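You operate a simulated robot arm through the tools that you are given. There is no shell and no other tool. Be economical: measure what you need, move in short steps, check, and stop when the job is done.

Carry out the task below with a simulated robot arm. There is one attempt and no reset: what you move stays moved.

TASK
Fold the runner's short flap over the long one and press that crease flat.
Fine: long flap first; clapper back where it lay.

Only the result counts: the job must be done as asked and must still hold three seconds after the hand-in. Knocking over, shifting, dropping, spilling or breaking anything else fails it. Flat cloth is picked up by pressing the open fingertips on it (5 to 10 N) and closing them slowly along it; thin cloth reads only 2 to 8 mm in the jaws.

THE ROBOT
A 7-joint arm with a two-finger parallel gripper, fixed in place. Base frame: the origin is at the foot of the arm, x ahead of it, y to its left, z up; the work surface is at about z = 780. Units: mm, degrees, N and s.
With the tool pointing down near the work surface it reaches from about 300 to 740 mm from the base axis. Its first joint turns from -115.0 to 115.0 degrees. Payload 3.91 kg.
The TCP is the grasp point between the finger pads, 30 mm short of the fingertips. In the tool frame z runs along the fingers and y along their closing line. The gripper opens to 110 mm. The fingers are 20 mm wide and 10 mm thick; the gripper's body (48 by 112 mm) begins 55 mm behind the TCP.
Orientation is that of the tool frame in the base frame, as a unit quaternion [w, x, y, z]. With the fingers straight down and closing along the base's y, the tool's x points along the base's -x, its y along +y and its z along -z.

THE INTERFACE
- The arm moves only by the tool apply_moves. Its arguments are lists of equal length, an entry for each row: "offset": the shift along the tool's x, y, z in mm, a list of three; "rot": the turn, a rotation vector about the tool's x, y, z in degrees, a list of three; "fingers": the finger opening in mm, from 0 to 110. In form: {"offset": [[x, y, z], ...], "rot": [[rx, ry, rz], ...], "fingers": [fingers, ...]}. A call has 1 to 12 rows; each row shifts and turns the commanded pose from where the row before left it, along the tool's axes as they then stand. Each row takes 0.2 s and may step no farther than 50 mm and 8.6 degrees from the row before; otherwise, or with a gripper value out of range, the whole call is refused. A pose out of reach is approached as far as the arm can. The call stops where the force on the tool passes 90 N (or 10 N more than at its start, if that is more) or the arm is blocked; 0.2 s more then pass. The fingers move at their own pace (about 108 mm/s each) and stop on an object; they squeeze with about 26 N. The grip force told is the motor's: it shows also when the fingers shut on nothing. Time passes only in rows, and 0.2 s behind the last, so rows that do not move let the fingers close. The reply holds the time, the measured pose of the TCP, the force on the tool along the base axes, the opening and the grip force, in the units named above and with some noise.
- Cameras (640 x 400 px; columns grow to the right, rows downward): "scene" is fixed at [401.8, 651.3, 1565.5]; the picture's right is [-0.97, -0.25, 0.00], its down [-0.16, 0.61, -0.78] and it looks along [0.20, -0.75, -0.63] (base axes); focal length 314 px, centre (320, 200). "wrist" rides on the gripper at [72, 17, -103] in the tool frame; the picture's right is [-0.23, 0.97, 0.00], its down [-0.76, -0.18, -0.62] and it looks along [-0.61, -0.14, 0.78] (tool axes); focal length 222 px, centre (320, 200). There is no depth. A picture from a camera that has moved, and an enlarged one, comes with that camera's place and axes in the base frame and with its lens.
- camera(camera): a new picture of that camera. It takes no simulated time.
- move_column(by): slides the trunk up (or, below 0, down) by that many mm; the arm rides with it, the base frame stays. It gives what a move gives, with no picture.
- inspect(camera, box): a new picture of the part [left, top, right, bottom] of that camera's present view, enlarged. It takes no simulated time.
- job_done(): hands the job in; it is judged then, once.

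Go step by step. Nothing tells you positions but the pictures and the camera data: compare them with the known pose of the tool, close in by small moves and look again before you grip or let go. The budget is 120 turns and 84 pictures, counting those below and the enlarged ones. Unless the task says otherwise, let go and move clear before handing in, and close with one line.

The tools are called after "Call:" as a command line: name --argument value ..., lists and objects as JSON in quotes. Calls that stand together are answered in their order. apply_moves: Moves the arm, as the interface text tells. Its arguments: {"type":"object","properties":{"offset":{"type":"array"},"rot":{"type":"array"},"fingers":{"type":"array"}},"required":["offset","rot","fingers"]} The other tools are called the same way: move_column (by) slides the trunk up or down; camera (camera) takes a picture; inspect (camera, box) takes an enlarged picture of a part of a camera's view; job_done () hands the job in.

At the start:

```text
t: 0.0
position: [619.3, -207.9, 1079.9]
tool_rot: [0.0, 0.0, 1.0, 0.0]
force: [0.5, 0.6, -0.4]
grip_width: 110.2
grasp_force: 0.2
trunk travel left (down, up): [-800.0, 190.0]
```

scene: 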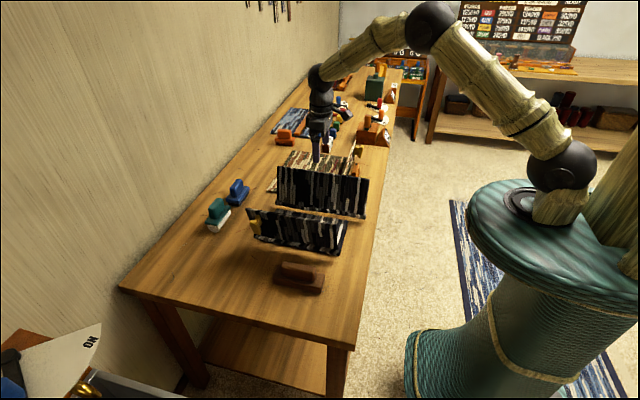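
wrist: 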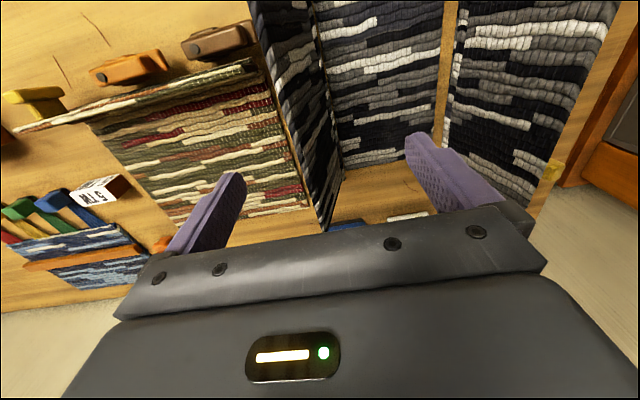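

I see a work table with a standing dark woven runner having folds, and a brown clapper block nearer the scene camera. I'll enlarge the view to understand it.

Call:
inspect --camera "scene" --box '[180, 130, 400, 310]'

Call:
inspect --camera "scene" --box '[250, 50, 410, 180]'

Call:
inspect --camera "wrist" --box '[0, 0, 640, 280]'

```text
2.22 times, centred on (290, 220) of scene
camera zoom: at [401.8, 651.3, 1565.5], right [-0.97, -0.25, 0.0], down [-0.16, 0.61, -0.78], along [0.2, -0.75, -0.63], focal length 698 px, centre (387, 156)
```

zoom: 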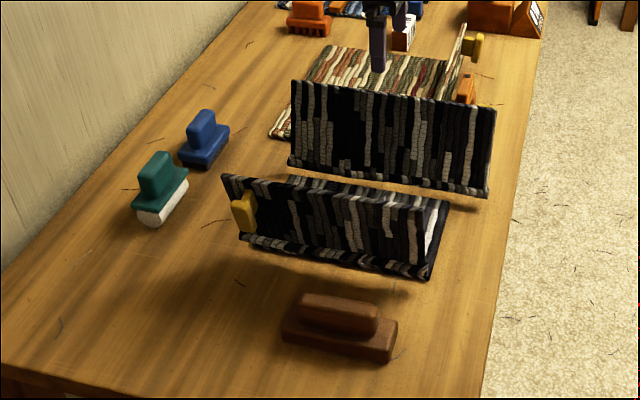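

```text
3.08 times, centred on (330, 115) of scene
camera zoom: at [401.8, 651.3, 1565.5], right [-0.97, -0.25, 0.0], down [-0.16, 0.61, -0.78], along [0.2, -0.75, -0.63], focal length 966 px, centre (289, 462)
```

zoom: 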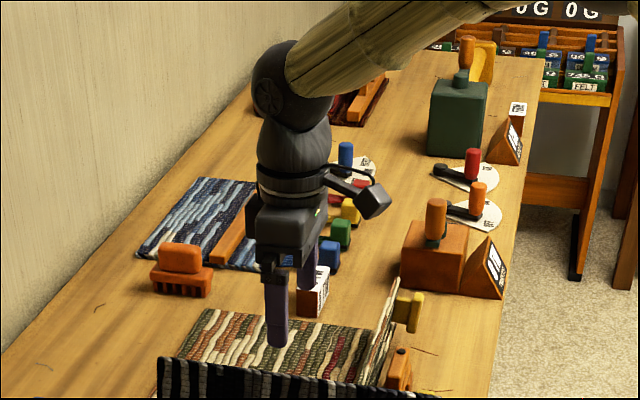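

```text
1.00 times, centred on (320, 140) of wrist
camera zoom: at [546.2, -190.0, 1184.6], right [0.23, 0.97, 0.0], down [0.76, -0.18, 0.62], along [0.61, -0.14, -0.78], focal length 222 px, centre (320, 260)
```

zoom: 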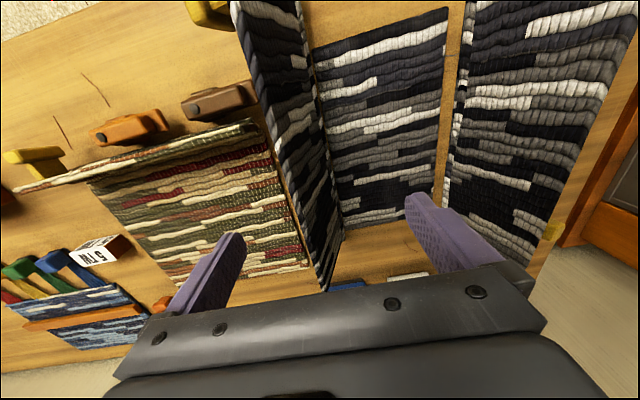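

The black runner looks like a middle panel with a tall flap standing at y≈-220 (long) and a shorter one at y≈-20 (short, with a yellow tab); the brown clapper sits near (610,106). I'll raise the wrist for a better look.

Call:
apply_moves --offset '[[15, 30, -40], [15, 30, -40], [15, 30, -40], [15, 18, -30]]' --rot '[[0, 0, 0], [0, 0, 0], [0, 0, 0], [0, 0, 0]]' --fingers '[110, 110, 110, 110]'

Call:
camera --camera "wrist"

Call:
camera --camera "scene"

```text
refused: row 1 steps farther than a row can; nothing moved
```

```text
78 pictures are left
camera wrist: at [546.2, -190.0, 1184.6], right [0.23, 0.97, 0.0], down [0.76, -0.18, 0.62], along [0.61, -0.14, -0.78], focal length 222 px, centre (320, 200)
```

wrist: 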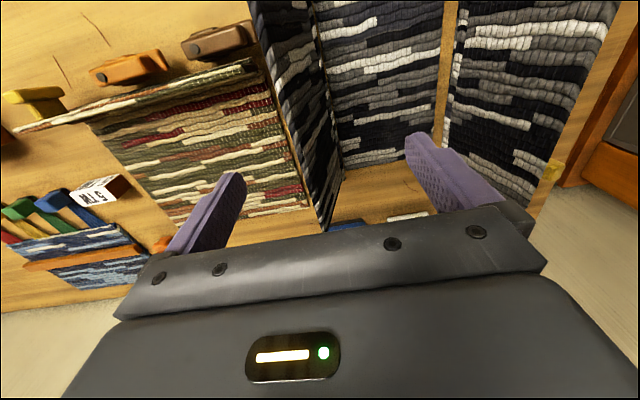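

```text
77 pictures are left
```

scene: 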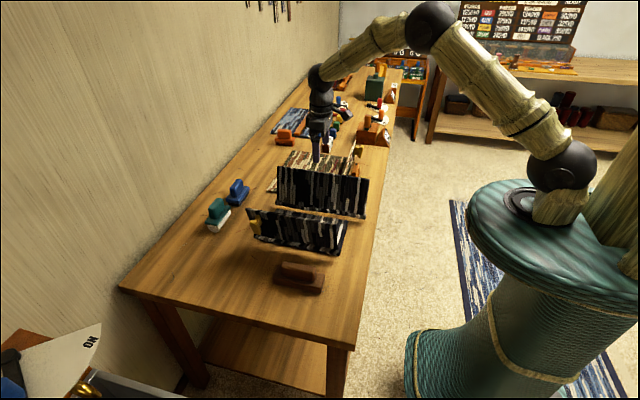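

Step was too long; I'll repeat it with shorter rows.

Call:
apply_moves --offset '[[10, 18, -35], [10, 18, -35], [10, 18, -35], [10, 18, -35], [10, 18, -10], [10, 18, 0]]' --rot '[[0, 0, 0], [0, 0, 0], [0, 0, 0], [0, 0, 0], [0, 0, 0], [0, 0, 0]]' --fingers '[110, 110, 110, 110, 110, 110]'

Call:
camera --camera "wrist"

Call:
inspect --camera "scene" --box '[230, 140, 390, 260]'

```text
t: 1.4
position: [557.7, -98.3, 1231.3]
tool_rot: [0.0, 0.0, 1.0, 0.0]
force: [-1.2, -0.4, 0.6]
grip_width: 110.0
grasp_force: 0.1
trunk travel left (down, up): [-800.0, 190.0]
```

```text
76 pictures are left
camera wrist: at [485.5, -81.0, 1335.8], right [0.23, 0.97, 0.0], down [0.76, -0.18, 0.62], along [0.61, -0.14, -0.78], focal length 222 px, centre (320, 200)
```

wrist: 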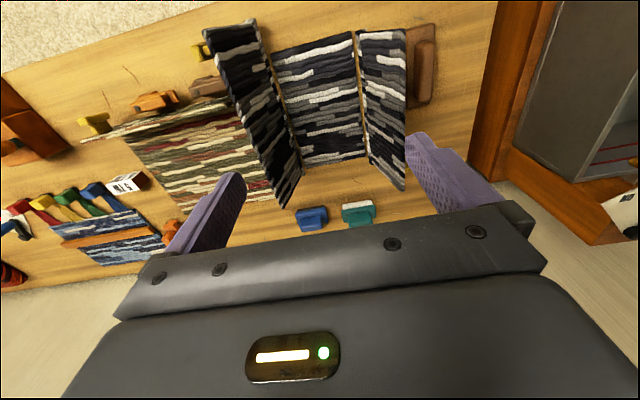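

```text
3.33 times, centred on (310, 200) of scene
camera zoom: at [401.8, 651.3, 1565.5], right [-0.97, -0.25, 0.0], down [-0.16, 0.61, -0.78], along [0.2, -0.75, -0.63], focal length 1047 px, centre (353, 200)
```

zoom: 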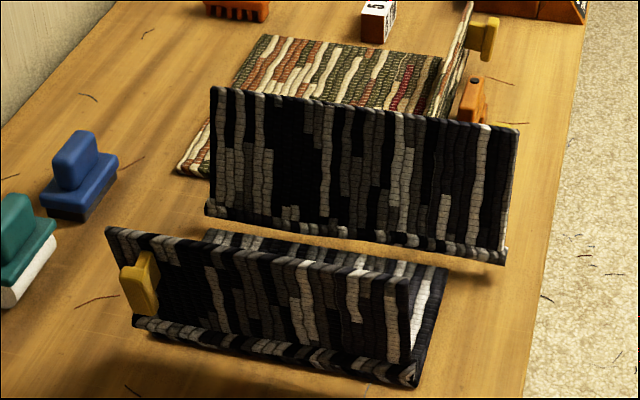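

The runner has a mid panel (x≈515–795, y≈-200…-20), with a flap at each side standing up, each with a yellow tab on its outer face. I'll turn the tool -90° so the camera looks along +y and view the long flap from its outer side.

Call:
apply_moves --offset '[[0, -20, 0], [0, -20, 0], [0, -20, 0], [0, -20, 0], [0, -20, 0], [0, -20, 0], [0, 0, 0], [0, 0, 0], [0, 0, 0], [0, 0, 0], [0, 0, 0]]' --rot '[[0, 0, -8.5], [0, 0, -8.5], [0, 0, -8.5], [0, 0, -8.5], [0, 0, -8.5], [0, 0, -8.5], [0, 0, -8.5], [0, 0, -8.5], [0, 0, -8.5], [0, 0, -8.5], [0, 0, -5]]' --fingers '[110, 110, 110, 110, 110, 110, 80, 60, 60, 60, 60]'

Call:
camera --camera "wrist"

```text
t: 3.8
position: [600.6, -207.4, 1229.8]
tool_rot: [0.0, 0.709, -0.706, 0.0]
force: [-0.9, 0.3, 0.6]
grip_width: 59.9
grasp_force: 0.1
trunk travel left (down, up): [-800.0, 190.0]
```

```text
74 pictures are left
camera wrist: at [584.4, -279.4, 1334.5], right [-0.97, 0.22, 0.0], down [0.18, 0.76, 0.62], along [0.14, 0.61, -0.78], focal length 222 px, centre (320, 200)
```

wrist: 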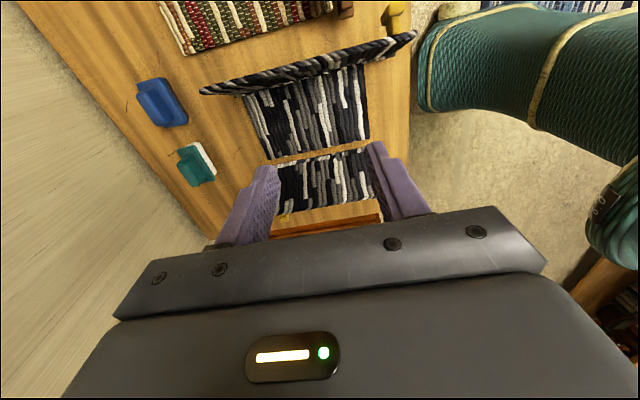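

I'll go to the outer side of the long flap (y≈-280) and lower, keeping well above the green mat.

Call:
apply_moves --offset '[[25, -10, 0], [25, -10, 0], [25, -10, 0], [0, 0, 45], [0, 0, 45], [0, 0, 45], [0, 0, 45], [0, 0, 45]]' --rot '[[0, 0, 0], [0, 0, 0], [0, 0, 0], [0, 0, 0], [0, 0, 0], [0, 0, 0], [0, 0, 0], [0, 0, 0]]' --fingers '[60, 60, 60, 60, 60, 60, 60, 60]'

Call:
camera --camera "wrist"

Call:
inspect --camera "scene" --box '[230, 100, 390, 220]'

```text
t: 5.6
position: [630.7, -284.8, 1005.5]
tool_rot: [0.0, 0.708, -0.707, 0.0]
force: [-0.5, 0.6, -0.6]
grip_width: 60.1
grasp_force: 0.2
trunk travel left (down, up): [-800.0, 190.0]
```

```text
73 pictures are left
camera wrist: at [615.1, -355.5, 1110.0], right [-0.97, 0.23, 0.0], down [0.18, 0.76, 0.62], along [0.14, 0.61, -0.78], focal length 222 px, centre (320, 200)
```

wrist: 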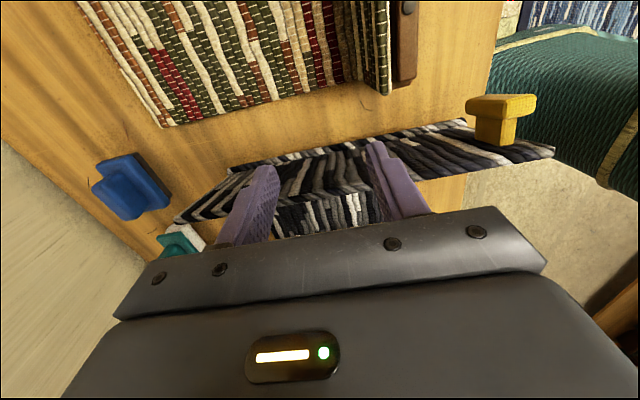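

```text
3.33 times, centred on (310, 160) of scene
camera zoom: at [401.8, 651.3, 1565.5], right [-0.97, -0.25, 0.0], down [-0.16, 0.61, -0.78], along [0.2, -0.75, -0.63], focal length 1047 px, centre (353, 333)
```

zoom: 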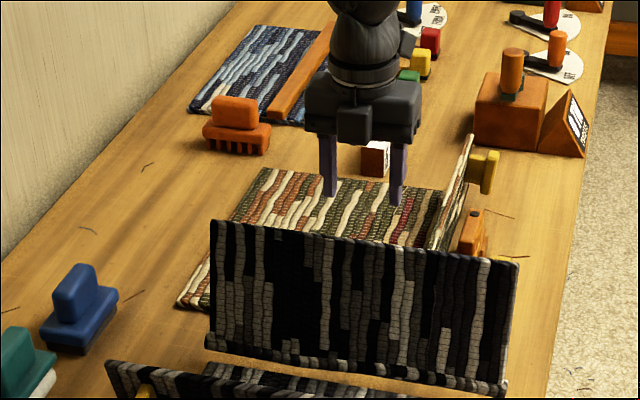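

The long flap hinges near y≈-195 and leans slightly outward, top at about z≈945. I'll push it from outside with the open fingers along an arc.

Call:
apply_moves --offset '[[0, 0, 40], [0, 0, 23], [-30, 0, 0], [-25, 0, 0], [-25, 0, -3], [-23, 0, 3], [-22, 0, 5], [-20, 0, 10], [-19, 0, 12]]' --rot '[[0, 0, 0], [0, 0, 0], [0, 0, 0], [0, 0, 0], [0, 0, 0], [0, 0, 0], [0, 0, 0], [0, 0, 0], [0, 0, 0]]' --fingers '[60, 60, 60, 60, 60, 60, 60, 60, 60]'

Call:
inspect --camera "scene" --box '[230, 120, 390, 240]'

Call:
camera --camera "wrist"

```text
t: 7.6
position: [629.9, -118.4, 916.4]
tool_rot: [0.0, 0.707, -0.707, 0.001]
force: [0.6, 0.7, 0.3]
grip_width: 60.2
grasp_force: 0.1
trunk travel left (down, up): [-800.0, 190.0]
```

```text
3.33 times, centred on (310, 180) of scene
camera zoom: at [401.8, 651.3, 1565.5], right [-0.97, -0.25, 0.0], down [-0.16, 0.61, -0.78], along [0.2, -0.75, -0.63], focal length 1047 px, centre (353, 267)
```

zoom: 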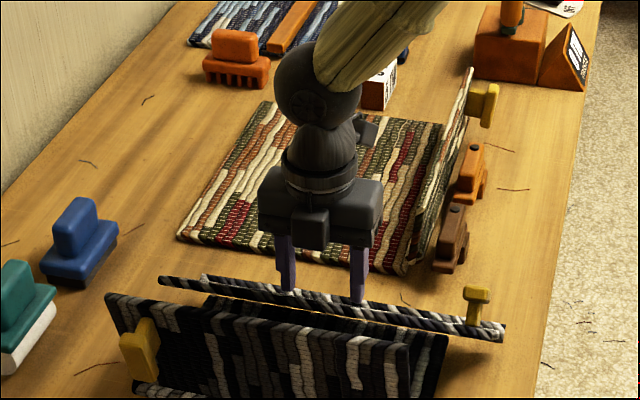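

```text
70 pictures are left
camera wrist: at [614.0, -189.9, 1020.7], right [-0.97, 0.23, 0.0], down [0.18, 0.76, 0.62], along [0.14, 0.61, -0.78], focal length 222 px, centre (320, 200)
```

wrist: 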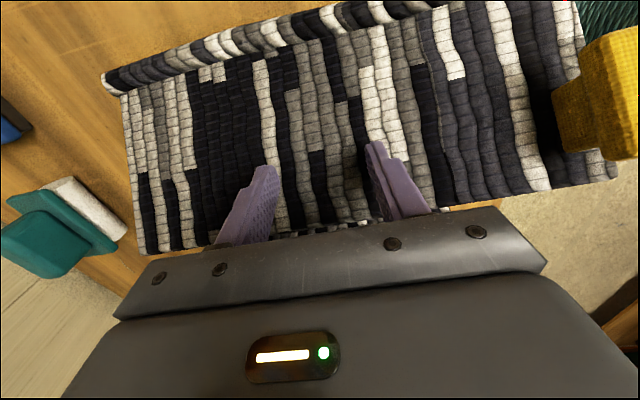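

It is folding freely. I continue the arc down.

Call:
apply_moves --offset '[[-15, 0, 19], [-12, 0, 17], [-8, 0, 20], [-5, 0, 20], [-3, 0, 14], [0, 0, 6], [0, 0, 4]]' --rot '[[0, 0, 0], [0, 0, 0], [0, 0, 0], [0, 0, 0], [0, 0, 0], [0, 0, 0], [0, 0, 0]]' --fingers '[60, 60, 60, 60, 60, 60, 60]'

Call:
inspect --camera "scene" --box '[230, 120, 390, 240]'

Call:
camera --camera "wrist"

```text
t: 9.1
position: [634.6, -76.9, 834.9]
tool_rot: [0.005, -0.707, 0.707, -0.009]
force: [-16.1, 1.0, 55.0]
grip_width: 68.8
grasp_force: 8.4
trunk travel left (down, up): [-800.0, 190.0]
stopped in row 7: the force on the tool passed its limit (the readings are from after the stop); the commanded pose is now the measured one
```

```text
3.33 times, centred on (310, 180) of scene
camera zoom: at [401.8, 651.3, 1565.5], right [-0.97, -0.25, 0.0], down [-0.16, 0.61, -0.78], along [0.2, -0.75, -0.63], focal length 1047 px, centre (353, 267)
```

zoom: 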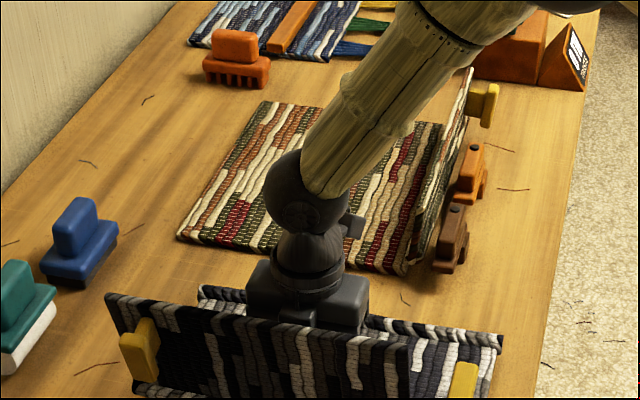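

```text
68 pictures are left
camera wrist: at [615.9, -148.2, 938.8], right [-0.97, 0.23, -0.02], down [0.17, 0.77, 0.62], along [0.16, 0.6, -0.78], focal length 222 px, centre (320, 200)
```

wrist: 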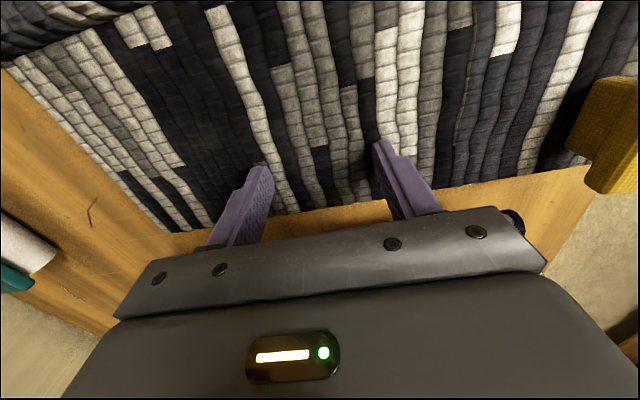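

Firm contact at tip z≈805: the long flap is down. I'll raise away and check it stays.

Call:
apply_moves --offset '[[0, 0, -10], [0, 0, -30], [0, 0, -40], [0, 0, -40], [0, 0, -40], [0, 0, -40], [0, 0, -40]]' --rot '[[0, 0, 0], [0, 0, 0], [0, 0, 0], [0, 0, 0], [0, 0, 0], [0, 0, 0], [0, 0, 0]]' --fingers '[68, 68, 60, 60, 60, 60, 60]'

Call:
inspect --camera "scene" --box '[230, 140, 390, 260]'

Call:
camera --camera "wrist"

```text
t: 10.7
position: [633.5, -76.4, 1067.7]
tool_rot: [0.004, -0.707, 0.707, -0.006]
force: [-0.4, 0.0, 0.6]
grip_width: 60.2
grasp_force: 0.1
trunk travel left (down, up): [-800.0, 190.0]
```

```text
3.33 times, centred on (310, 200) of scene
camera zoom: at [401.8, 651.3, 1565.5], right [-0.97, -0.25, 0.0], down [-0.16, 0.61, -0.78], along [0.2, -0.75, -0.63], focal length 1047 px, centre (353, 200)
```

zoom: 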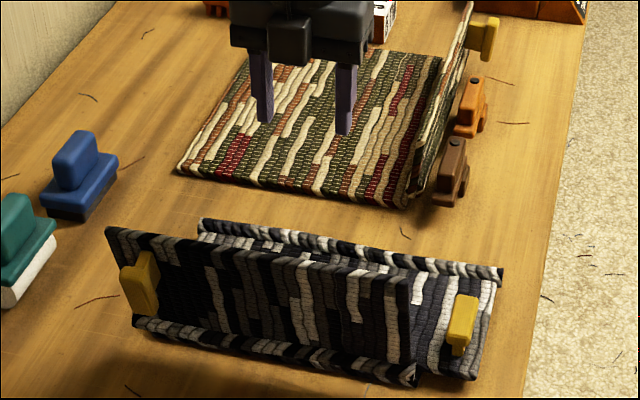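

```text
66 pictures are left
camera wrist: at [614.1, -147.4, 1171.9], right [-0.97, 0.23, -0.02], down [0.17, 0.76, 0.62], along [0.15, 0.6, -0.78], focal length 222 px, centre (320, 200)
```

wrist: 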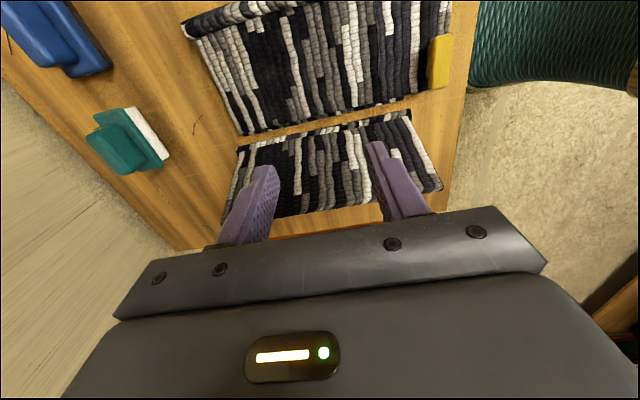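

The long flap stays. Next, over to the +y side of the short flap (x≈655) and push it inward similarly.

Call:
apply_moves --offset '[[-45, -7, 0], [-45, -7, 0], [-45, -7, 0], [-25, 0, 0], [0, 0, 45], [0, 0, 45], [0, 0, 35]]' --rot '[[0, 0, 0], [0, 0, 0], [0, 0, 0], [0, 0, 0], [0, 0, 0], [0, 0, 0], [0, 0, 0]]' --fingers '[60, 60, 60, 60, 60, 60, 60]'

Call:
camera --camera "wrist"

Call:
inspect --camera "scene" --box '[200, 140, 400, 300]'

```text
t: 12.3
position: [657.7, 82.5, 942.4]
tool_rot: [-0.002, 0.708, -0.707, 0.007]
force: [-0.5, -0.3, 0.0]
grip_width: 60.1
grasp_force: 0.1
trunk travel left (down, up): [-800.0, 190.0]
```

```text
65 pictures are left
camera wrist: at [639.6, 10.8, 1046.2], right [-0.97, 0.23, -0.01], down [0.17, 0.76, 0.62], along [0.15, 0.6, -0.78], focal length 222 px, centre (320, 200)
```

wrist: 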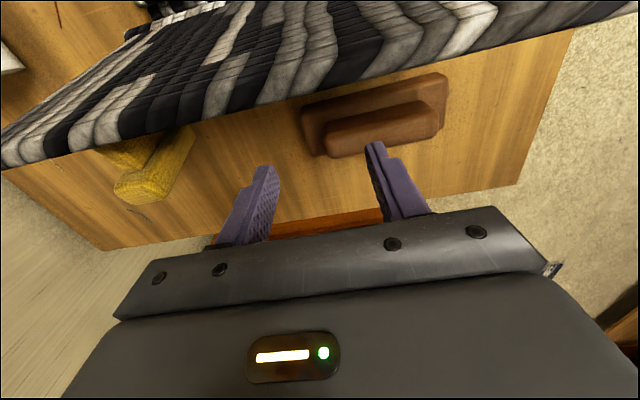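

```text
2.50 times, centred on (300, 220) of scene
camera zoom: at [401.8, 651.3, 1565.5], right [-0.97, -0.25, 0.0], down [-0.16, 0.61, -0.78], along [0.2, -0.75, -0.63], focal length 785 px, centre (370, 150)
```

zoom: 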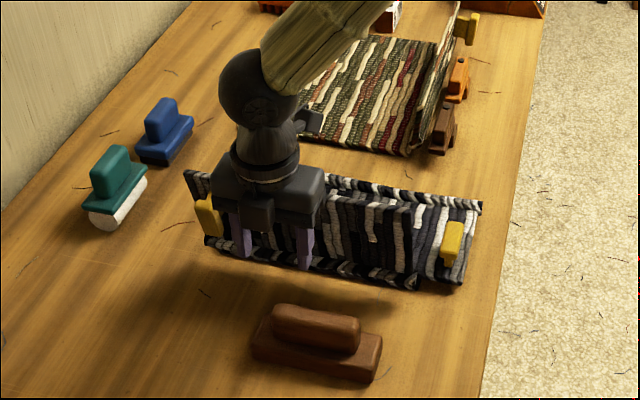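

Clear of the tab and clapper. Pushing the short flap over toward -y.

Call:
apply_moves --offset '[[32, 0, 0], [23, 0, 0], [27, 0, -3], [23, 0, -2], [21, 0, 2], [21, 0, 8], [19, 0, 12], [16, 0, 16], [13, 0, 19]]' --rot '[[0, 0, 0], [0, 0, 0], [0, 0, 0], [0, 0, 0], [0, 0, 0], [0, 0, 0], [0, 0, 0], [0, 0, 0], [0, 0, 0]]' --fingers '[60, 60, 60, 60, 60, 60, 60, 60, 60]'

Call:
inspect --camera "scene" --box '[200, 140, 400, 300]'

```text
t: 14.3
position: [657.4, -114.7, 890.1]
tool_rot: [-0.003, 0.707, -0.707, 0.007]
force: [-0.5, -0.5, 0.0]
grip_width: 59.9
grasp_force: 0.1
trunk travel left (down, up): [-800.0, 190.0]
```

```text
2.50 times, centred on (300, 220) of scene
camera zoom: at [401.8, 651.3, 1565.5], right [-0.97, -0.25, 0.0], down [-0.16, 0.61, -0.78], along [0.2, -0.75, -0.63], focal length 785 px, centre (370, 150)
```

zoom: 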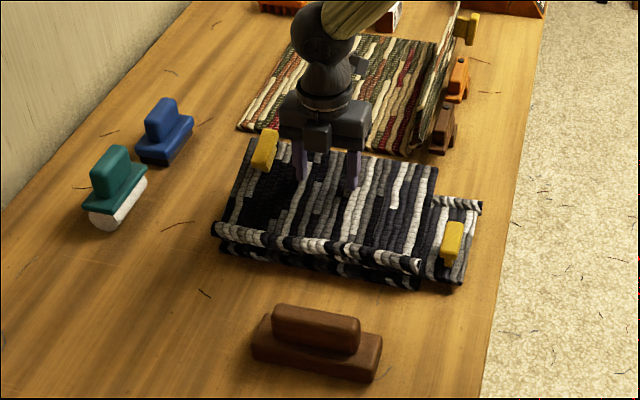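

The short flap is over; I'll press it the rest of the way gently.

Call:
apply_moves --offset '[[8, 0, 17], [4, 0, 13], [0, 0, 8], [0, 0, 4], [0, 0, 2]]' --rot '[[0, 0, 0], [0, 0, 0], [0, 0, 0], [0, 0, 0], [0, 0, 0]]' --fingers '[60, 60, 60, 60, 60]'

Call:
inspect --camera "scene" --box '[200, 140, 400, 300]'

```text
t: 15.5
position: [657.0, -124.0, 847.4]
tool_rot: [-0.004, 0.707, -0.707, 0.008]
force: [0.6, 0.0, 1.6]
grip_width: 59.9
grasp_force: 0.2
trunk travel left (down, up): [-800.0, 190.0]
```

```text
2.50 times, centred on (300, 220) of scene
camera zoom: at [401.8, 651.3, 1565.5], right [-0.97, -0.25, 0.0], down [-0.16, 0.61, -0.78], along [0.2, -0.75, -0.63], focal length 785 px, centre (370, 150)
```

zoom: 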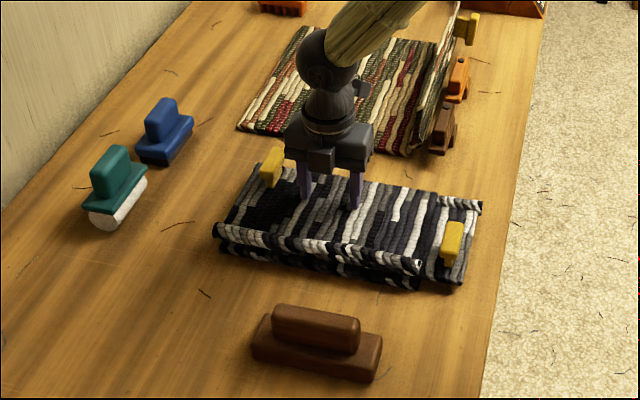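

No resistance yet; press down a little more.

Call:
apply_moves --offset '[[0, 0, 3], [0, 0, 3], [0, 0, 3]]' --rot '[[0, 0, 0], [0, 0, 0], [0, 0, 0]]' --fingers '[60, 60, 60]'

```text
t: 16.3
position: [657.1, -124.7, 847.8]
tool_rot: [-0.007, 0.708, -0.706, 0.012]
force: [-1.8, 1.4, 62.6]
grip_width: 60.4
grasp_force: 0.5
trunk travel left (down, up): [-800.0, 190.0]
```

Solid contact at tip z≈818, so the flap lies on the stack. Raising to inspect and to look at the clapper.

Call:
apply_moves --offset '[[0, 0, -10], [0, 0, -30], [0, 0, -40], [0, 0, -40], [0, 0, -40], [0, 0, -40], [0, 0, -40]]' --rot '[[0, 0, 0], [0, 0, 0], [0, 0, 0], [0, 0, 0], [0, 0, 0], [0, 0, 0], [0, 0, 0]]' --fingers '[60, 60, 60, 60, 60, 60, 60]'

Call:
inspect --camera "scene" --box '[220, 180, 380, 300]'

Call:
camera --camera "wrist"

```text
t: 17.9
position: [655.1, -122.5, 1076.5]
tool_rot: [0.003, -0.707, 0.707, -0.008]
force: [-0.2, -0.7, 0.4]
grip_width: 59.9
grasp_force: 0.0
trunk travel left (down, up): [-800.0, 190.0]
```

```text
3.33 times, centred on (300, 240) of scene
camera zoom: at [401.8, 651.3, 1565.5], right [-0.97, -0.25, 0.0], down [-0.16, 0.61, -0.78], along [0.2, -0.75, -0.63], focal length 1047 px, centre (387, 67)
```

zoom: 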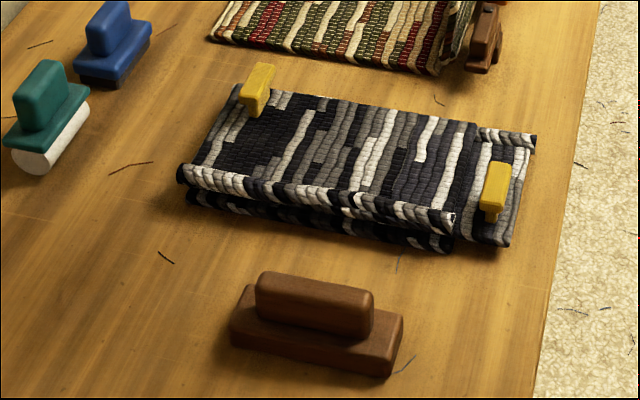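

```text
60 pictures are left
camera wrist: at [636.9, -194.0, 1181.9], right [-0.97, 0.23, -0.01], down [0.17, 0.76, 0.62], along [0.15, 0.6, -0.78], focal length 222 px, centre (320, 200)
```

wrist: 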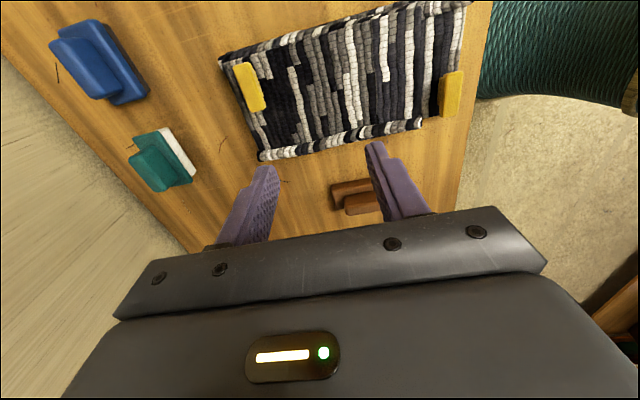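

Both flaps lie folded, short over long, with the short crease a raised roll near y≈-12. Now to the clapper (centre ≈(613,107), long axis along x): move above it, then turn so the fingers close along y.

Call:
apply_moves --offset '[[-38, 7, 0], [-38, 7, 0], [-38, 7, 0], [-38, 7, 0], [-38, 7, 0], [-38, 6, 0]]' --rot '[[0, 0, 0], [0, 0, 0], [0, 0, 0], [0, 0, 0], [0, 0, 0], [0, 0, 0]]' --fingers '[80, 80, 80, 80, 80, 80]'

Call:
apply_moves --offset '[[0, 0, 0], [0, 0, 0], [0, 0, 0], [0, 0, 0], [0, 0, 0], [0, 0, 0], [0, 0, 0], [0, 0, 0], [0, 0, 0], [0, 0, 0], [0, 0, 0]]' --rot '[[0, 0, 8.5], [0, 0, 8.5], [0, 0, 8.5], [0, 0, 8.5], [0, 0, 8.5], [0, 0, 8.5], [0, 0, 8.5], [0, 0, 8.5], [0, 0, 8.5], [0, 0, 8.5], [0, 0, 5]]' --fingers '[80, 80, 80, 80, 80, 80, 80, 80, 80, 80, 80]'

Call:
camera --camera "wrist"

```text
t: 19.3
position: [612.7, 104.4, 1075.5]
tool_rot: [0.003, -0.707, 0.707, -0.007]
force: [0.2, -0.2, 0.6]
grip_width: 80.1
grasp_force: 0.0
trunk travel left (down, up): [-800.0, 190.0]
```

```text
t: 21.7
position: [612.4, 105.7, 1075.4]
tool_rot: [0.007, 0.001, 1.0, -0.003]
force: [0.0, -0.9, -0.8]
grip_width: 80.0
grasp_force: 0.1
trunk travel left (down, up): [-800.0, 190.0]
```

```text
59 pictures are left
camera wrist: at [539.5, 122.9, 1179.0], right [0.23, 0.97, 0.0], down [0.75, -0.18, 0.64], along [0.62, -0.15, -0.77], focal length 222 px, centre (320, 200)
```

wrist: 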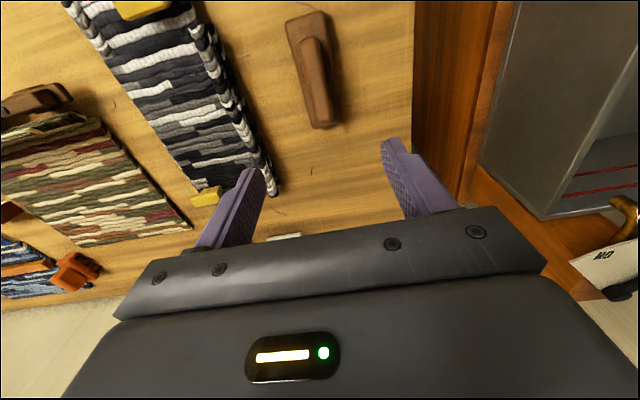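

The tool is over the clapper's handle. I'll level the tool and descend partway.

Call:
apply_moves --offset '[[0, 0, 0], [0, 0, 45], [0, 0, 45], [0, 0, 45], [0, 0, 35]]' --rot '[[-0.34, 0.8, -0.1], [0, 0, 0], [0, 0, 0], [0, 0, 0], [0, 0, 0]]' --fingers '[80, 80, 80, 80, 80]'

Call:
camera --camera "wrist"

Call:
inspect --camera "scene" --box '[240, 210, 360, 300]'

```text
t: 22.9
position: [614.2, 106.4, 905.3]
tool_rot: [0.001, -0.001, 1.0, 0.0]
force: [-0.4, -0.1, 0.0]
grip_width: 79.7
grasp_force: 0.0
trunk travel left (down, up): [-800.0, 190.0]
```

```text
58 pictures are left
camera wrist: at [542.7, 124.1, 1009.5], right [0.23, 0.97, 0.0], down [0.76, -0.18, 0.62], along [0.61, -0.14, -0.78], focal length 222 px, centre (320, 200)
```

wrist: 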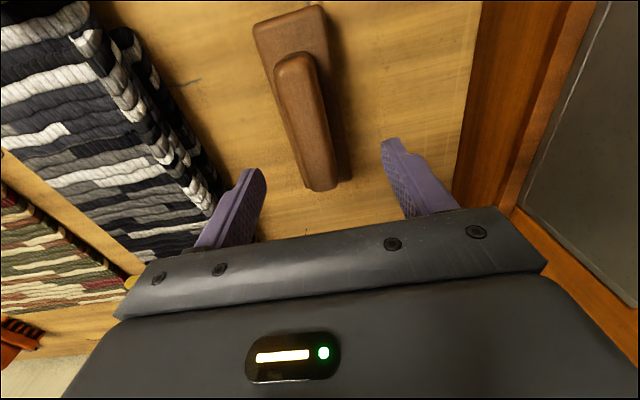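

```text
4.44 times, centred on (300, 255) of scene
camera zoom: at [401.8, 651.3, 1565.5], right [-0.97, -0.25, 0.0], down [-0.16, 0.61, -0.78], along [0.2, -0.75, -0.63], focal length 1396 px, centre (409, -44)
```

zoom: 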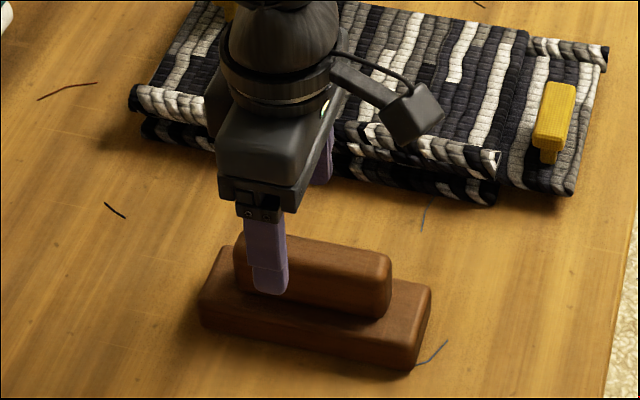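

Handle centre is about y=102. Descend to straddle the handle, tips just above the base's top.

Call:
apply_moves --offset '[[3, -4, 20], [0, 0, 20], [0, 0, 17]]' --rot '[[0, 0, 0], [0, 0, 0], [0, 0, 0]]' --fingers '[80, 70, 60]'

Call:
camera --camera "wrist"

Call:
inspect --camera "scene" --box '[240, 210, 360, 300]'

```text
t: 23.7
position: [613.6, 102.6, 846.4]
tool_rot: [0.002, 0.0, 1.0, 0.001]
force: [0.5, -0.3, 0.1]
grip_width: 60.0
grasp_force: 0.0
trunk travel left (down, up): [-800.0, 190.0]
```

```text
56 pictures are left
camera wrist: at [539.6, 119.7, 951.9], right [0.23, 0.97, 0.0], down [0.76, -0.18, 0.62], along [0.61, -0.14, -0.78], focal length 222 px, centre (320, 200)
```

wrist: 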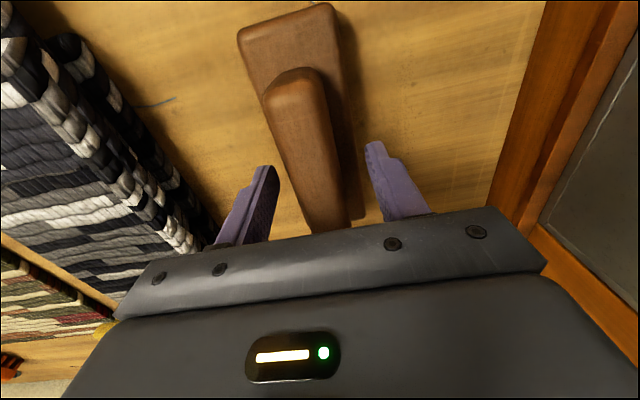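

```text
4.44 times, centred on (300, 255) of scene
camera zoom: at [401.8, 651.3, 1565.5], right [-0.97, -0.25, 0.0], down [-0.16, 0.61, -0.78], along [0.2, -0.75, -0.63], focal length 1396 px, centre (409, -44)
```

zoom: 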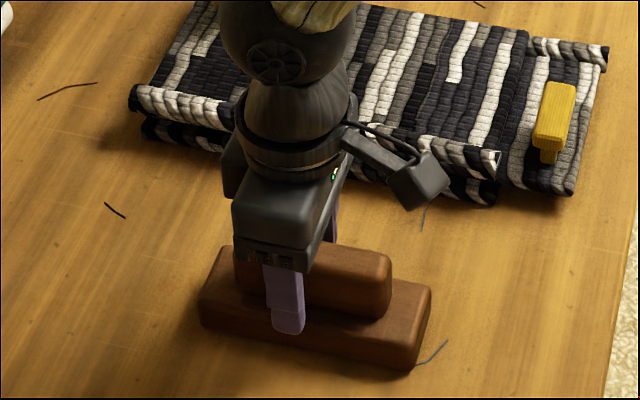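

Straddling the handle. Close on it slowly.

Call:
apply_moves --offset '[[0, 0, 0], [0, 0, 0], [0, 0, 0], [0, 0, 0], [0, 0, 0]]' --rot '[[0, 0, 0], [0, 0, 0], [0, 0, 0], [0, 0, 0], [0, 0, 0]]' --fingers '[48, 40, 34, 28, 22]'

Call:
inspect --camera "scene" --box '[240, 210, 360, 300]'

Call:
camera --camera "wrist"

```text
t: 24.9
position: [611.2, 101.5, 847.4]
tool_rot: [0.0, -0.001, 1.0, 0.0]
force: [0.3, -1.1, 0.8]
grip_width: 27.9
grasp_force: 26.2
trunk travel left (down, up): [-800.0, 190.0]
```

```text
4.44 times, centred on (300, 255) of scene
camera zoom: at [401.8, 651.3, 1565.5], right [-0.97, -0.25, 0.0], down [-0.16, 0.61, -0.78], along [0.2, -0.75, -0.63], focal length 1396 px, centre (409, -44)
```

zoom: 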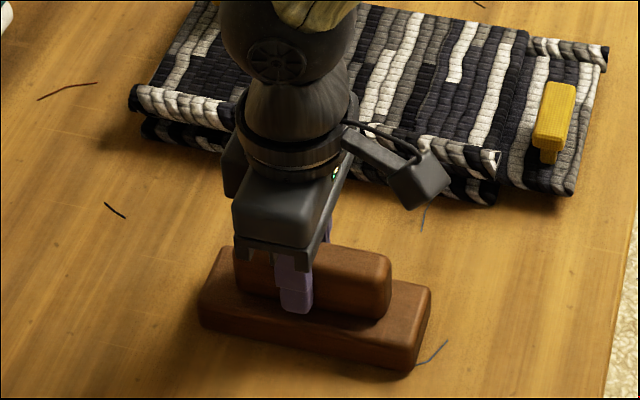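

```text
53 pictures are left
camera wrist: at [539.3, 119.5, 952.4], right [0.23, 0.97, 0.0], down [0.76, -0.18, 0.62], along [0.61, -0.14, -0.78], focal length 222 px, centre (320, 200)
```

wrist: 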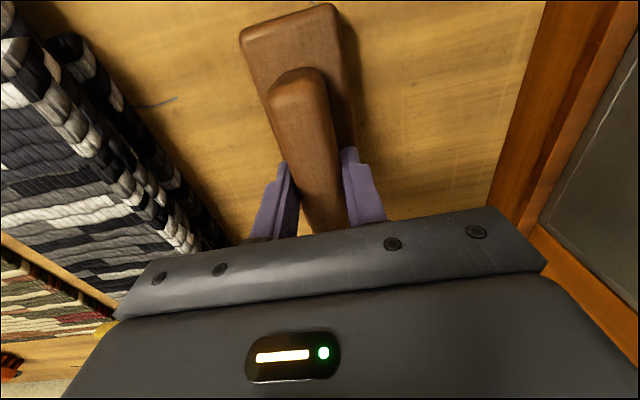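

The clapper is held (28 mm handle). Lift, carry over to above the crease at x≈590, y≈-33.

Call:
apply_moves --offset '[[0, 0, -20], [0, 0, -35], [0, 0, -38], [5, -34, 0], [5, -34, 0], [5, -34, 0], [5, -33, 0]]' --rot '[[0, 0, 0], [0, 0, 0], [0, 0, 0], [0, 0, 0], [0, 0, 0], [0, 0, 0], [0, 0, 0]]' --fingers '[20, 20, 20, 20, 20, 20, 20]'

Call:
inspect --camera "scene" --box '[220, 170, 380, 290]'

Call:
camera --camera "wrist"

```text
t: 26.5
position: [592.6, -34.7, 941.7]
tool_rot: [0.0, -0.001, 1.0, 0.001]
force: [0.0, 0.5, -2.8]
grip_width: 27.7
grasp_force: 25.7
trunk travel left (down, up): [-800.0, 190.0]
```

```text
3.33 times, centred on (300, 230) of scene
camera zoom: at [401.8, 651.3, 1565.5], right [-0.97, -0.25, 0.0], down [-0.16, 0.61, -0.78], along [0.2, -0.75, -0.63], focal length 1047 px, centre (387, 100)
```

zoom: 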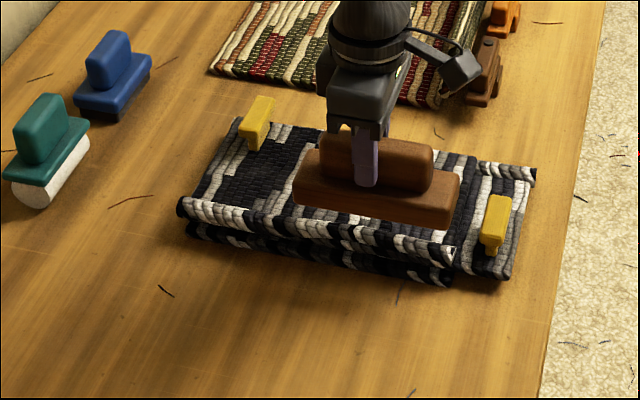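

```text
51 pictures are left
camera wrist: at [519.5, -17.8, 1046.2], right [0.23, 0.97, 0.0], down [0.76, -0.18, 0.62], along [0.61, -0.14, -0.78], focal length 222 px, centre (320, 200)
```

wrist: 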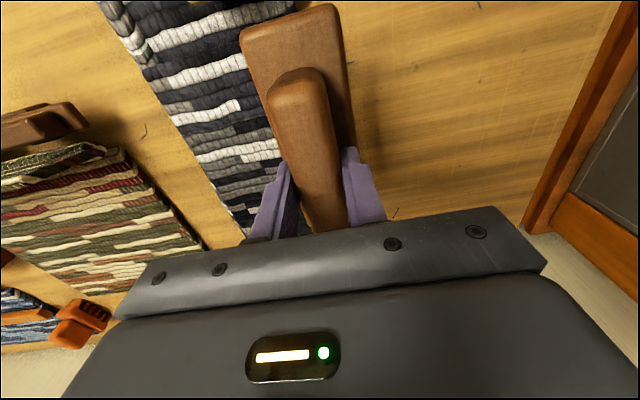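

Positioned over the crease's near half. Lower until contact, then press.

Call:
apply_moves --offset '[[0, 0, 20], [0, 0, 18], [0, 0, 6], [0, 0, 4], [0, 0, 3], [0, 0, 3]]' --rot '[[0, 0, 0], [0, 0, 0], [0, 0, 0], [0, 0, 0], [0, 0, 0], [0, 0, 0]]' --fingers '[20, 20, 20, 20, 20, 20]'

Call:
inspect --camera "scene" --box '[220, 170, 380, 290]'

```text
t: 27.9
position: [590.7, -34.1, 886.1]
tool_rot: [0.0, 0.0, 1.0, 0.001]
force: [-0.3, 0.0, -3.8]
grip_width: 27.9
grasp_force: 26.3
trunk travel left (down, up): [-800.0, 190.0]
```

```text
3.33 times, centred on (300, 230) of scene
camera zoom: at [401.8, 651.3, 1565.5], right [-0.97, -0.25, 0.0], down [-0.16, 0.61, -0.78], along [0.2, -0.75, -0.63], focal length 1047 px, centre (387, 100)
```

zoom: 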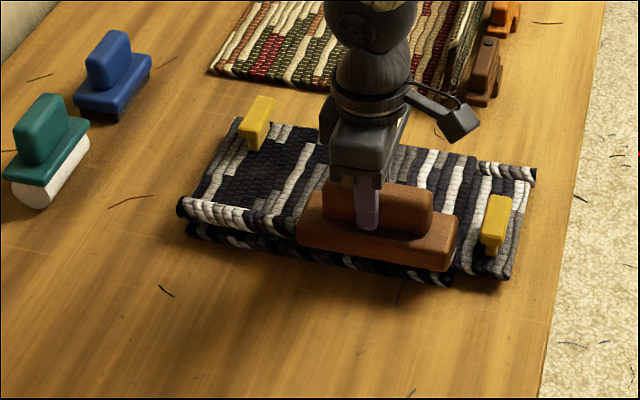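

No contact yet. Continue in small steps.

Call:
apply_moves --offset '[[0, 0, 2], [0, 0, 2], [0, 0, 2], [0, 0, 2]]' --rot '[[0, 0, 0], [0, 0, 0], [0, 0, 0], [0, 0, 0]]' --fingers '[20, 20, 20, 20]'

```text
t: 28.9
position: [591.3, -34.2, 882.3]
tool_rot: [0.003, -0.001, 1.0, -0.001]
force: [1.4, -1.5, 20.8]
grip_width: 28.0
grasp_force: 25.4
trunk travel left (down, up): [-800.0, 190.0]
```

Contact. Pressing harder and holding.

Call:
apply_moves --offset '[[0, 0, 2], [0, 0, 2], [0, 0, 1], [0, 0, 0], [0, 0, 0], [0, 0, 0], [0, 0, 0], [0, 0, 0], [0, 0, 0], [0, 0, 0], [0, 0, 0], [0, 0, 0]]' --rot '[[0, 0, 0], [0, 0, 0], [0, 0, 0], [0, 0, 0], [0, 0, 0], [0, 0, 0], [0, 0, 0], [0, 0, 0], [0, 0, 0], [0, 0, 0], [0, 0, 0], [0, 0, 0]]' --fingers '[20, 20, 20, 20, 20, 20, 20, 20, 20, 20, 20, 20]'

Call:
inspect --camera "scene" --box '[220, 170, 380, 290]'

```text
t: 31.5
position: [588.7, -33.6, 876.4]
tool_rot: [0.003, -0.002, 1.0, -0.001]
force: [1.9, 3.4, 37.1]
grip_width: 27.8
grasp_force: 26.1
trunk travel left (down, up): [-800.0, 190.0]
```

```text
3.33 times, centred on (300, 230) of scene
camera zoom: at [401.8, 651.3, 1565.5], right [-0.97, -0.25, 0.0], down [-0.16, 0.61, -0.78], along [0.2, -0.75, -0.63], focal length 1047 px, centre (387, 100)
```

zoom: 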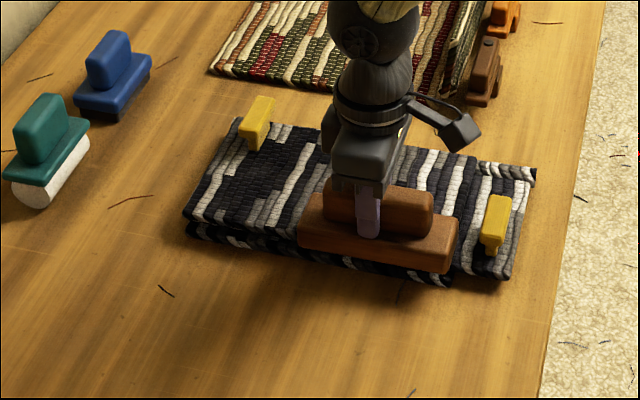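

The crease's raised roll has gone flat along its whole length. Lift to check.

Call:
apply_moves --offset '[[0, 0, -8], [0, 0, -25], [0, 0, -35]]' --rot '[[0, 0, 0], [0, 0, 0], [0, 0, 0]]' --fingers '[20, 20, 20]'

Call:
inspect --camera "scene" --box '[220, 170, 380, 290]'

```text
t: 32.3
position: [589.0, -32.9, 940.7]
tool_rot: [-0.002, 0.0, 1.0, 0.001]
force: [0.6, 1.1, -3.2]
grip_width: 27.9
grasp_force: 26.5
trunk travel left (down, up): [-800.0, 190.0]
```

```text
3.33 times, centred on (300, 230) of scene
camera zoom: at [401.8, 651.3, 1565.5], right [-0.97, -0.25, 0.0], down [-0.16, 0.61, -0.78], along [0.2, -0.75, -0.63], focal length 1047 px, centre (387, 100)
```

zoom: 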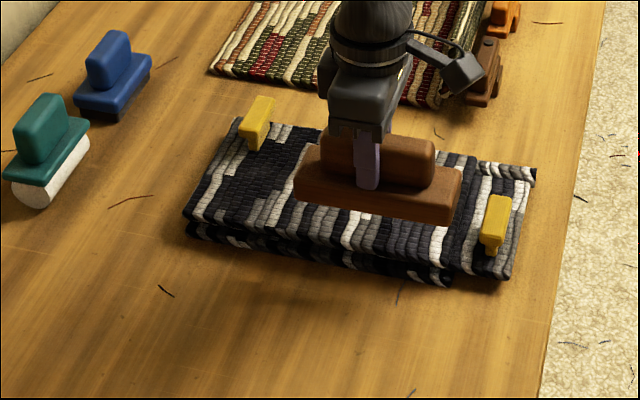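

The crease is flat. Now return the clapper to its original place, about (612, 100).

Call:
apply_moves --offset '[[-5.5, 33, 0], [-5.5, 33, 0], [-5.5, 33, 0], [-5.5, 33.5, 0], [0, 0, 35], [0, 0, 30], [0, 0, 15]]' --rot '[[0, 0, 0], [0, 0, 0], [0, 0, 0], [0, 0, 0], [0, 0, 0], [0, 0, 0], [0, 0, 0]]' --fingers '[20, 20, 20, 20, 20, 20, 20]'

Call:
inspect --camera "scene" --box '[240, 210, 360, 300]'

```text
t: 33.9
position: [613.0, 95.7, 860.8]
tool_rot: [0.0, -0.001, 1.0, 0.001]
force: [-0.6, -0.6, -4.0]
grip_width: 27.7
grasp_force: 26.3
trunk travel left (down, up): [-800.0, 190.0]
```

```text
4.44 times, centred on (300, 255) of scene
camera zoom: at [401.8, 651.3, 1565.5], right [-0.97, -0.25, 0.0], down [-0.16, 0.61, -0.78], along [0.2, -0.75, -0.63], focal length 1396 px, centre (409, -44)
```

zoom: 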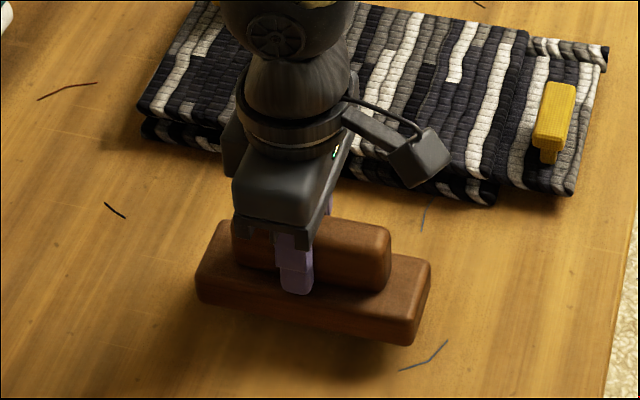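

Adjust y by +4 and lower gently to the table.

Call:
apply_moves --offset '[[0, 4, 5], [0, 0, 4], [0, 0, 2], [0, 0, 1], [0, 0, 1]]' --rot '[[0, 0, 0], [0, 0, 0], [0, 0, 0], [0, 0, 0], [0, 0, 0]]' --fingers '[20, 20, 20, 20, 20]'

Call:
inspect --camera "scene" --box '[240, 210, 360, 300]'

```text
t: 35.1
position: [614.1, 102.1, 848.8]
tool_rot: [0.0, -0.001, 1.0, 0.001]
force: [-0.7, -0.5, -3.3]
grip_width: 27.8
grasp_force: 26.0
trunk travel left (down, up): [-800.0, 190.0]
```

```text
4.44 times, centred on (300, 255) of scene
camera zoom: at [401.8, 651.3, 1565.5], right [-0.97, -0.25, 0.0], down [-0.16, 0.61, -0.78], along [0.2, -0.75, -0.63], focal length 1396 px, centre (409, -44)
```

zoom: 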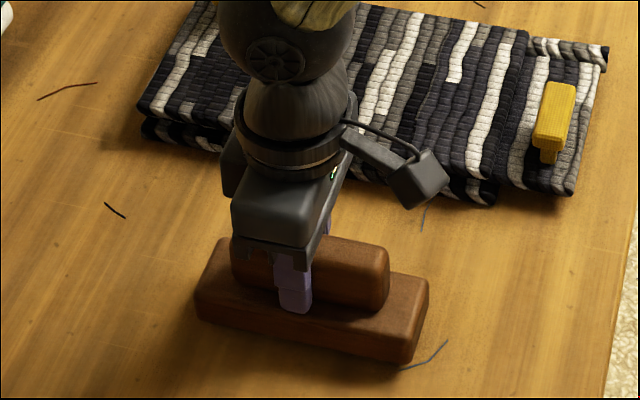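

Still a few mm above the table; lower further.

Call:
apply_moves --offset '[[2.5, 1, 1], [0, 0, 1], [0, 0, 1], [0, 0, 0]]' --rot '[[0, 0, 0], [0, 0, 0], [0, 0, 0], [0, 0, 0]]' --fingers '[20, 20, 20, 20]'

Call:
inspect --camera "scene" --box '[240, 210, 360, 300]'

```text
t: 36.1
position: [609.0, 102.5, 846.3]
tool_rot: [0.001, -0.001, 1.0, 0.0]
force: [0.4, -0.2, -2.9]
grip_width: 27.8
grasp_force: 25.9
trunk travel left (down, up): [-800.0, 190.0]
```

```text
4.44 times, centred on (300, 255) of scene
camera zoom: at [401.8, 651.3, 1565.5], right [-0.97, -0.25, 0.0], down [-0.16, 0.61, -0.78], along [0.2, -0.75, -0.63], focal length 1396 px, centre (409, -44)
```

zoom: 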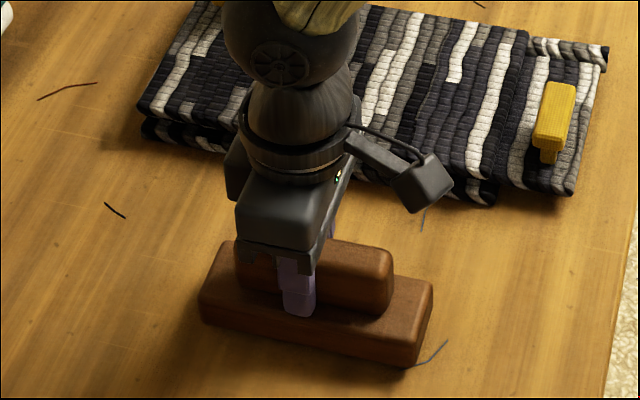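

Very near now. Lower the last millimetres until contact is felt.

Call:
apply_moves --offset '[[0, 0, 1], [0, 0, 1], [0, 0, 0.8], [0, 0, 0]]' --rot '[[0, 0, 0], [0, 0, 0], [0, 0, 0], [0, 0, 0]]' --fingers '[20, 20, 20, 20]'

Call:
inspect --camera "scene" --box '[240, 210, 360, 300]'

```text
t: 37.1
position: [611.2, 103.7, 843.5]
tool_rot: [-0.001, -0.001, 1.0, 0.001]
force: [-0.8, 0.2, -3.8]
grip_width: 28.0
grasp_force: 25.7
trunk travel left (down, up): [-800.0, 190.0]
```

```text
4.44 times, centred on (300, 255) of scene
camera zoom: at [401.8, 651.3, 1565.5], right [-0.97, -0.25, 0.0], down [-0.16, 0.61, -0.78], along [0.2, -0.75, -0.63], focal length 1396 px, centre (409, -44)
```

zoom: 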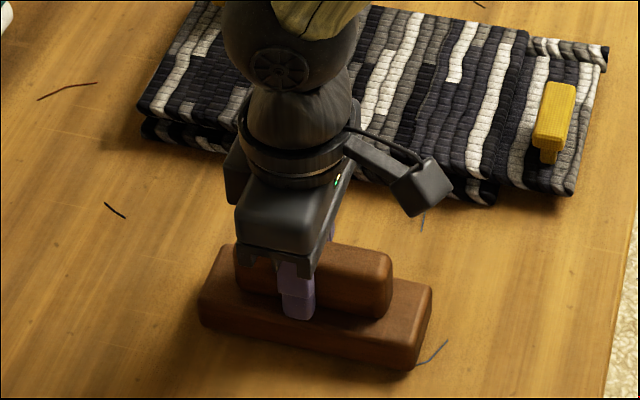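

It matches the original view closely, though its weight is still on the grip. Lower a bit more.

Call:
apply_moves --offset '[[0, 0, 1], [0, 0, 1], [0, 0, 0.5], [0, 0, 0]]' --rot '[[0, 0, 0], [0, 0, 0], [0, 0, 0], [0, 0, 0]]' --fingers '[20, 20, 20, 20]'

```text
t: 38.1
position: [610.6, 102.3, 840.4]
tool_rot: [0.0, -0.001, 1.0, 0.001]
force: [0.5, 0.3, -3.3]
grip_width: 28.0
grasp_force: 26.4
trunk travel left (down, up): [-800.0, 190.0]
```

Call:
apply_moves --offset '[[0, 0, 0.7], [0, 0, 0.7], [0, 0, 0.7], [0, 0, 0]]' --rot '[[0, 0, 0], [0, 0, 0], [0, 0, 0], [0, 0, 0]]' --fingers '[20, 20, 20, 20]'

Call:
inspect --camera "scene" --box '[240, 210, 360, 300]'

```text
t: 39.1
position: [610.3, 103.8, 840.6]
tool_rot: [0.0, -0.001, 1.0, 0.001]
force: [0.9, -3.2, 11.0]
grip_width: 28.0
grasp_force: 26.6
trunk travel left (down, up): [-800.0, 190.0]
```

```text
4.44 times, centred on (300, 255) of scene
camera zoom: at [401.8, 651.3, 1565.5], right [-0.97, -0.25, 0.0], down [-0.16, 0.61, -0.78], along [0.2, -0.75, -0.63], focal length 1396 px, centre (409, -44)
```

zoom: 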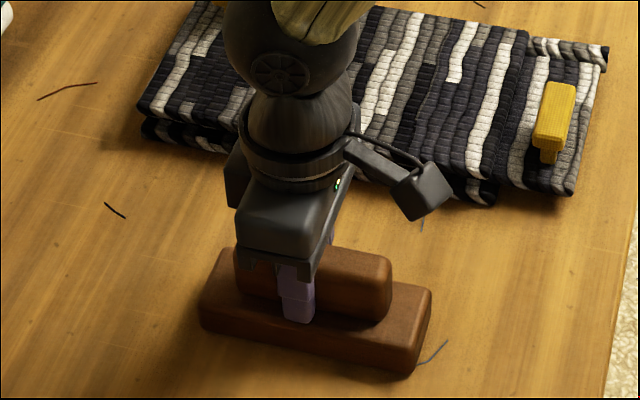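

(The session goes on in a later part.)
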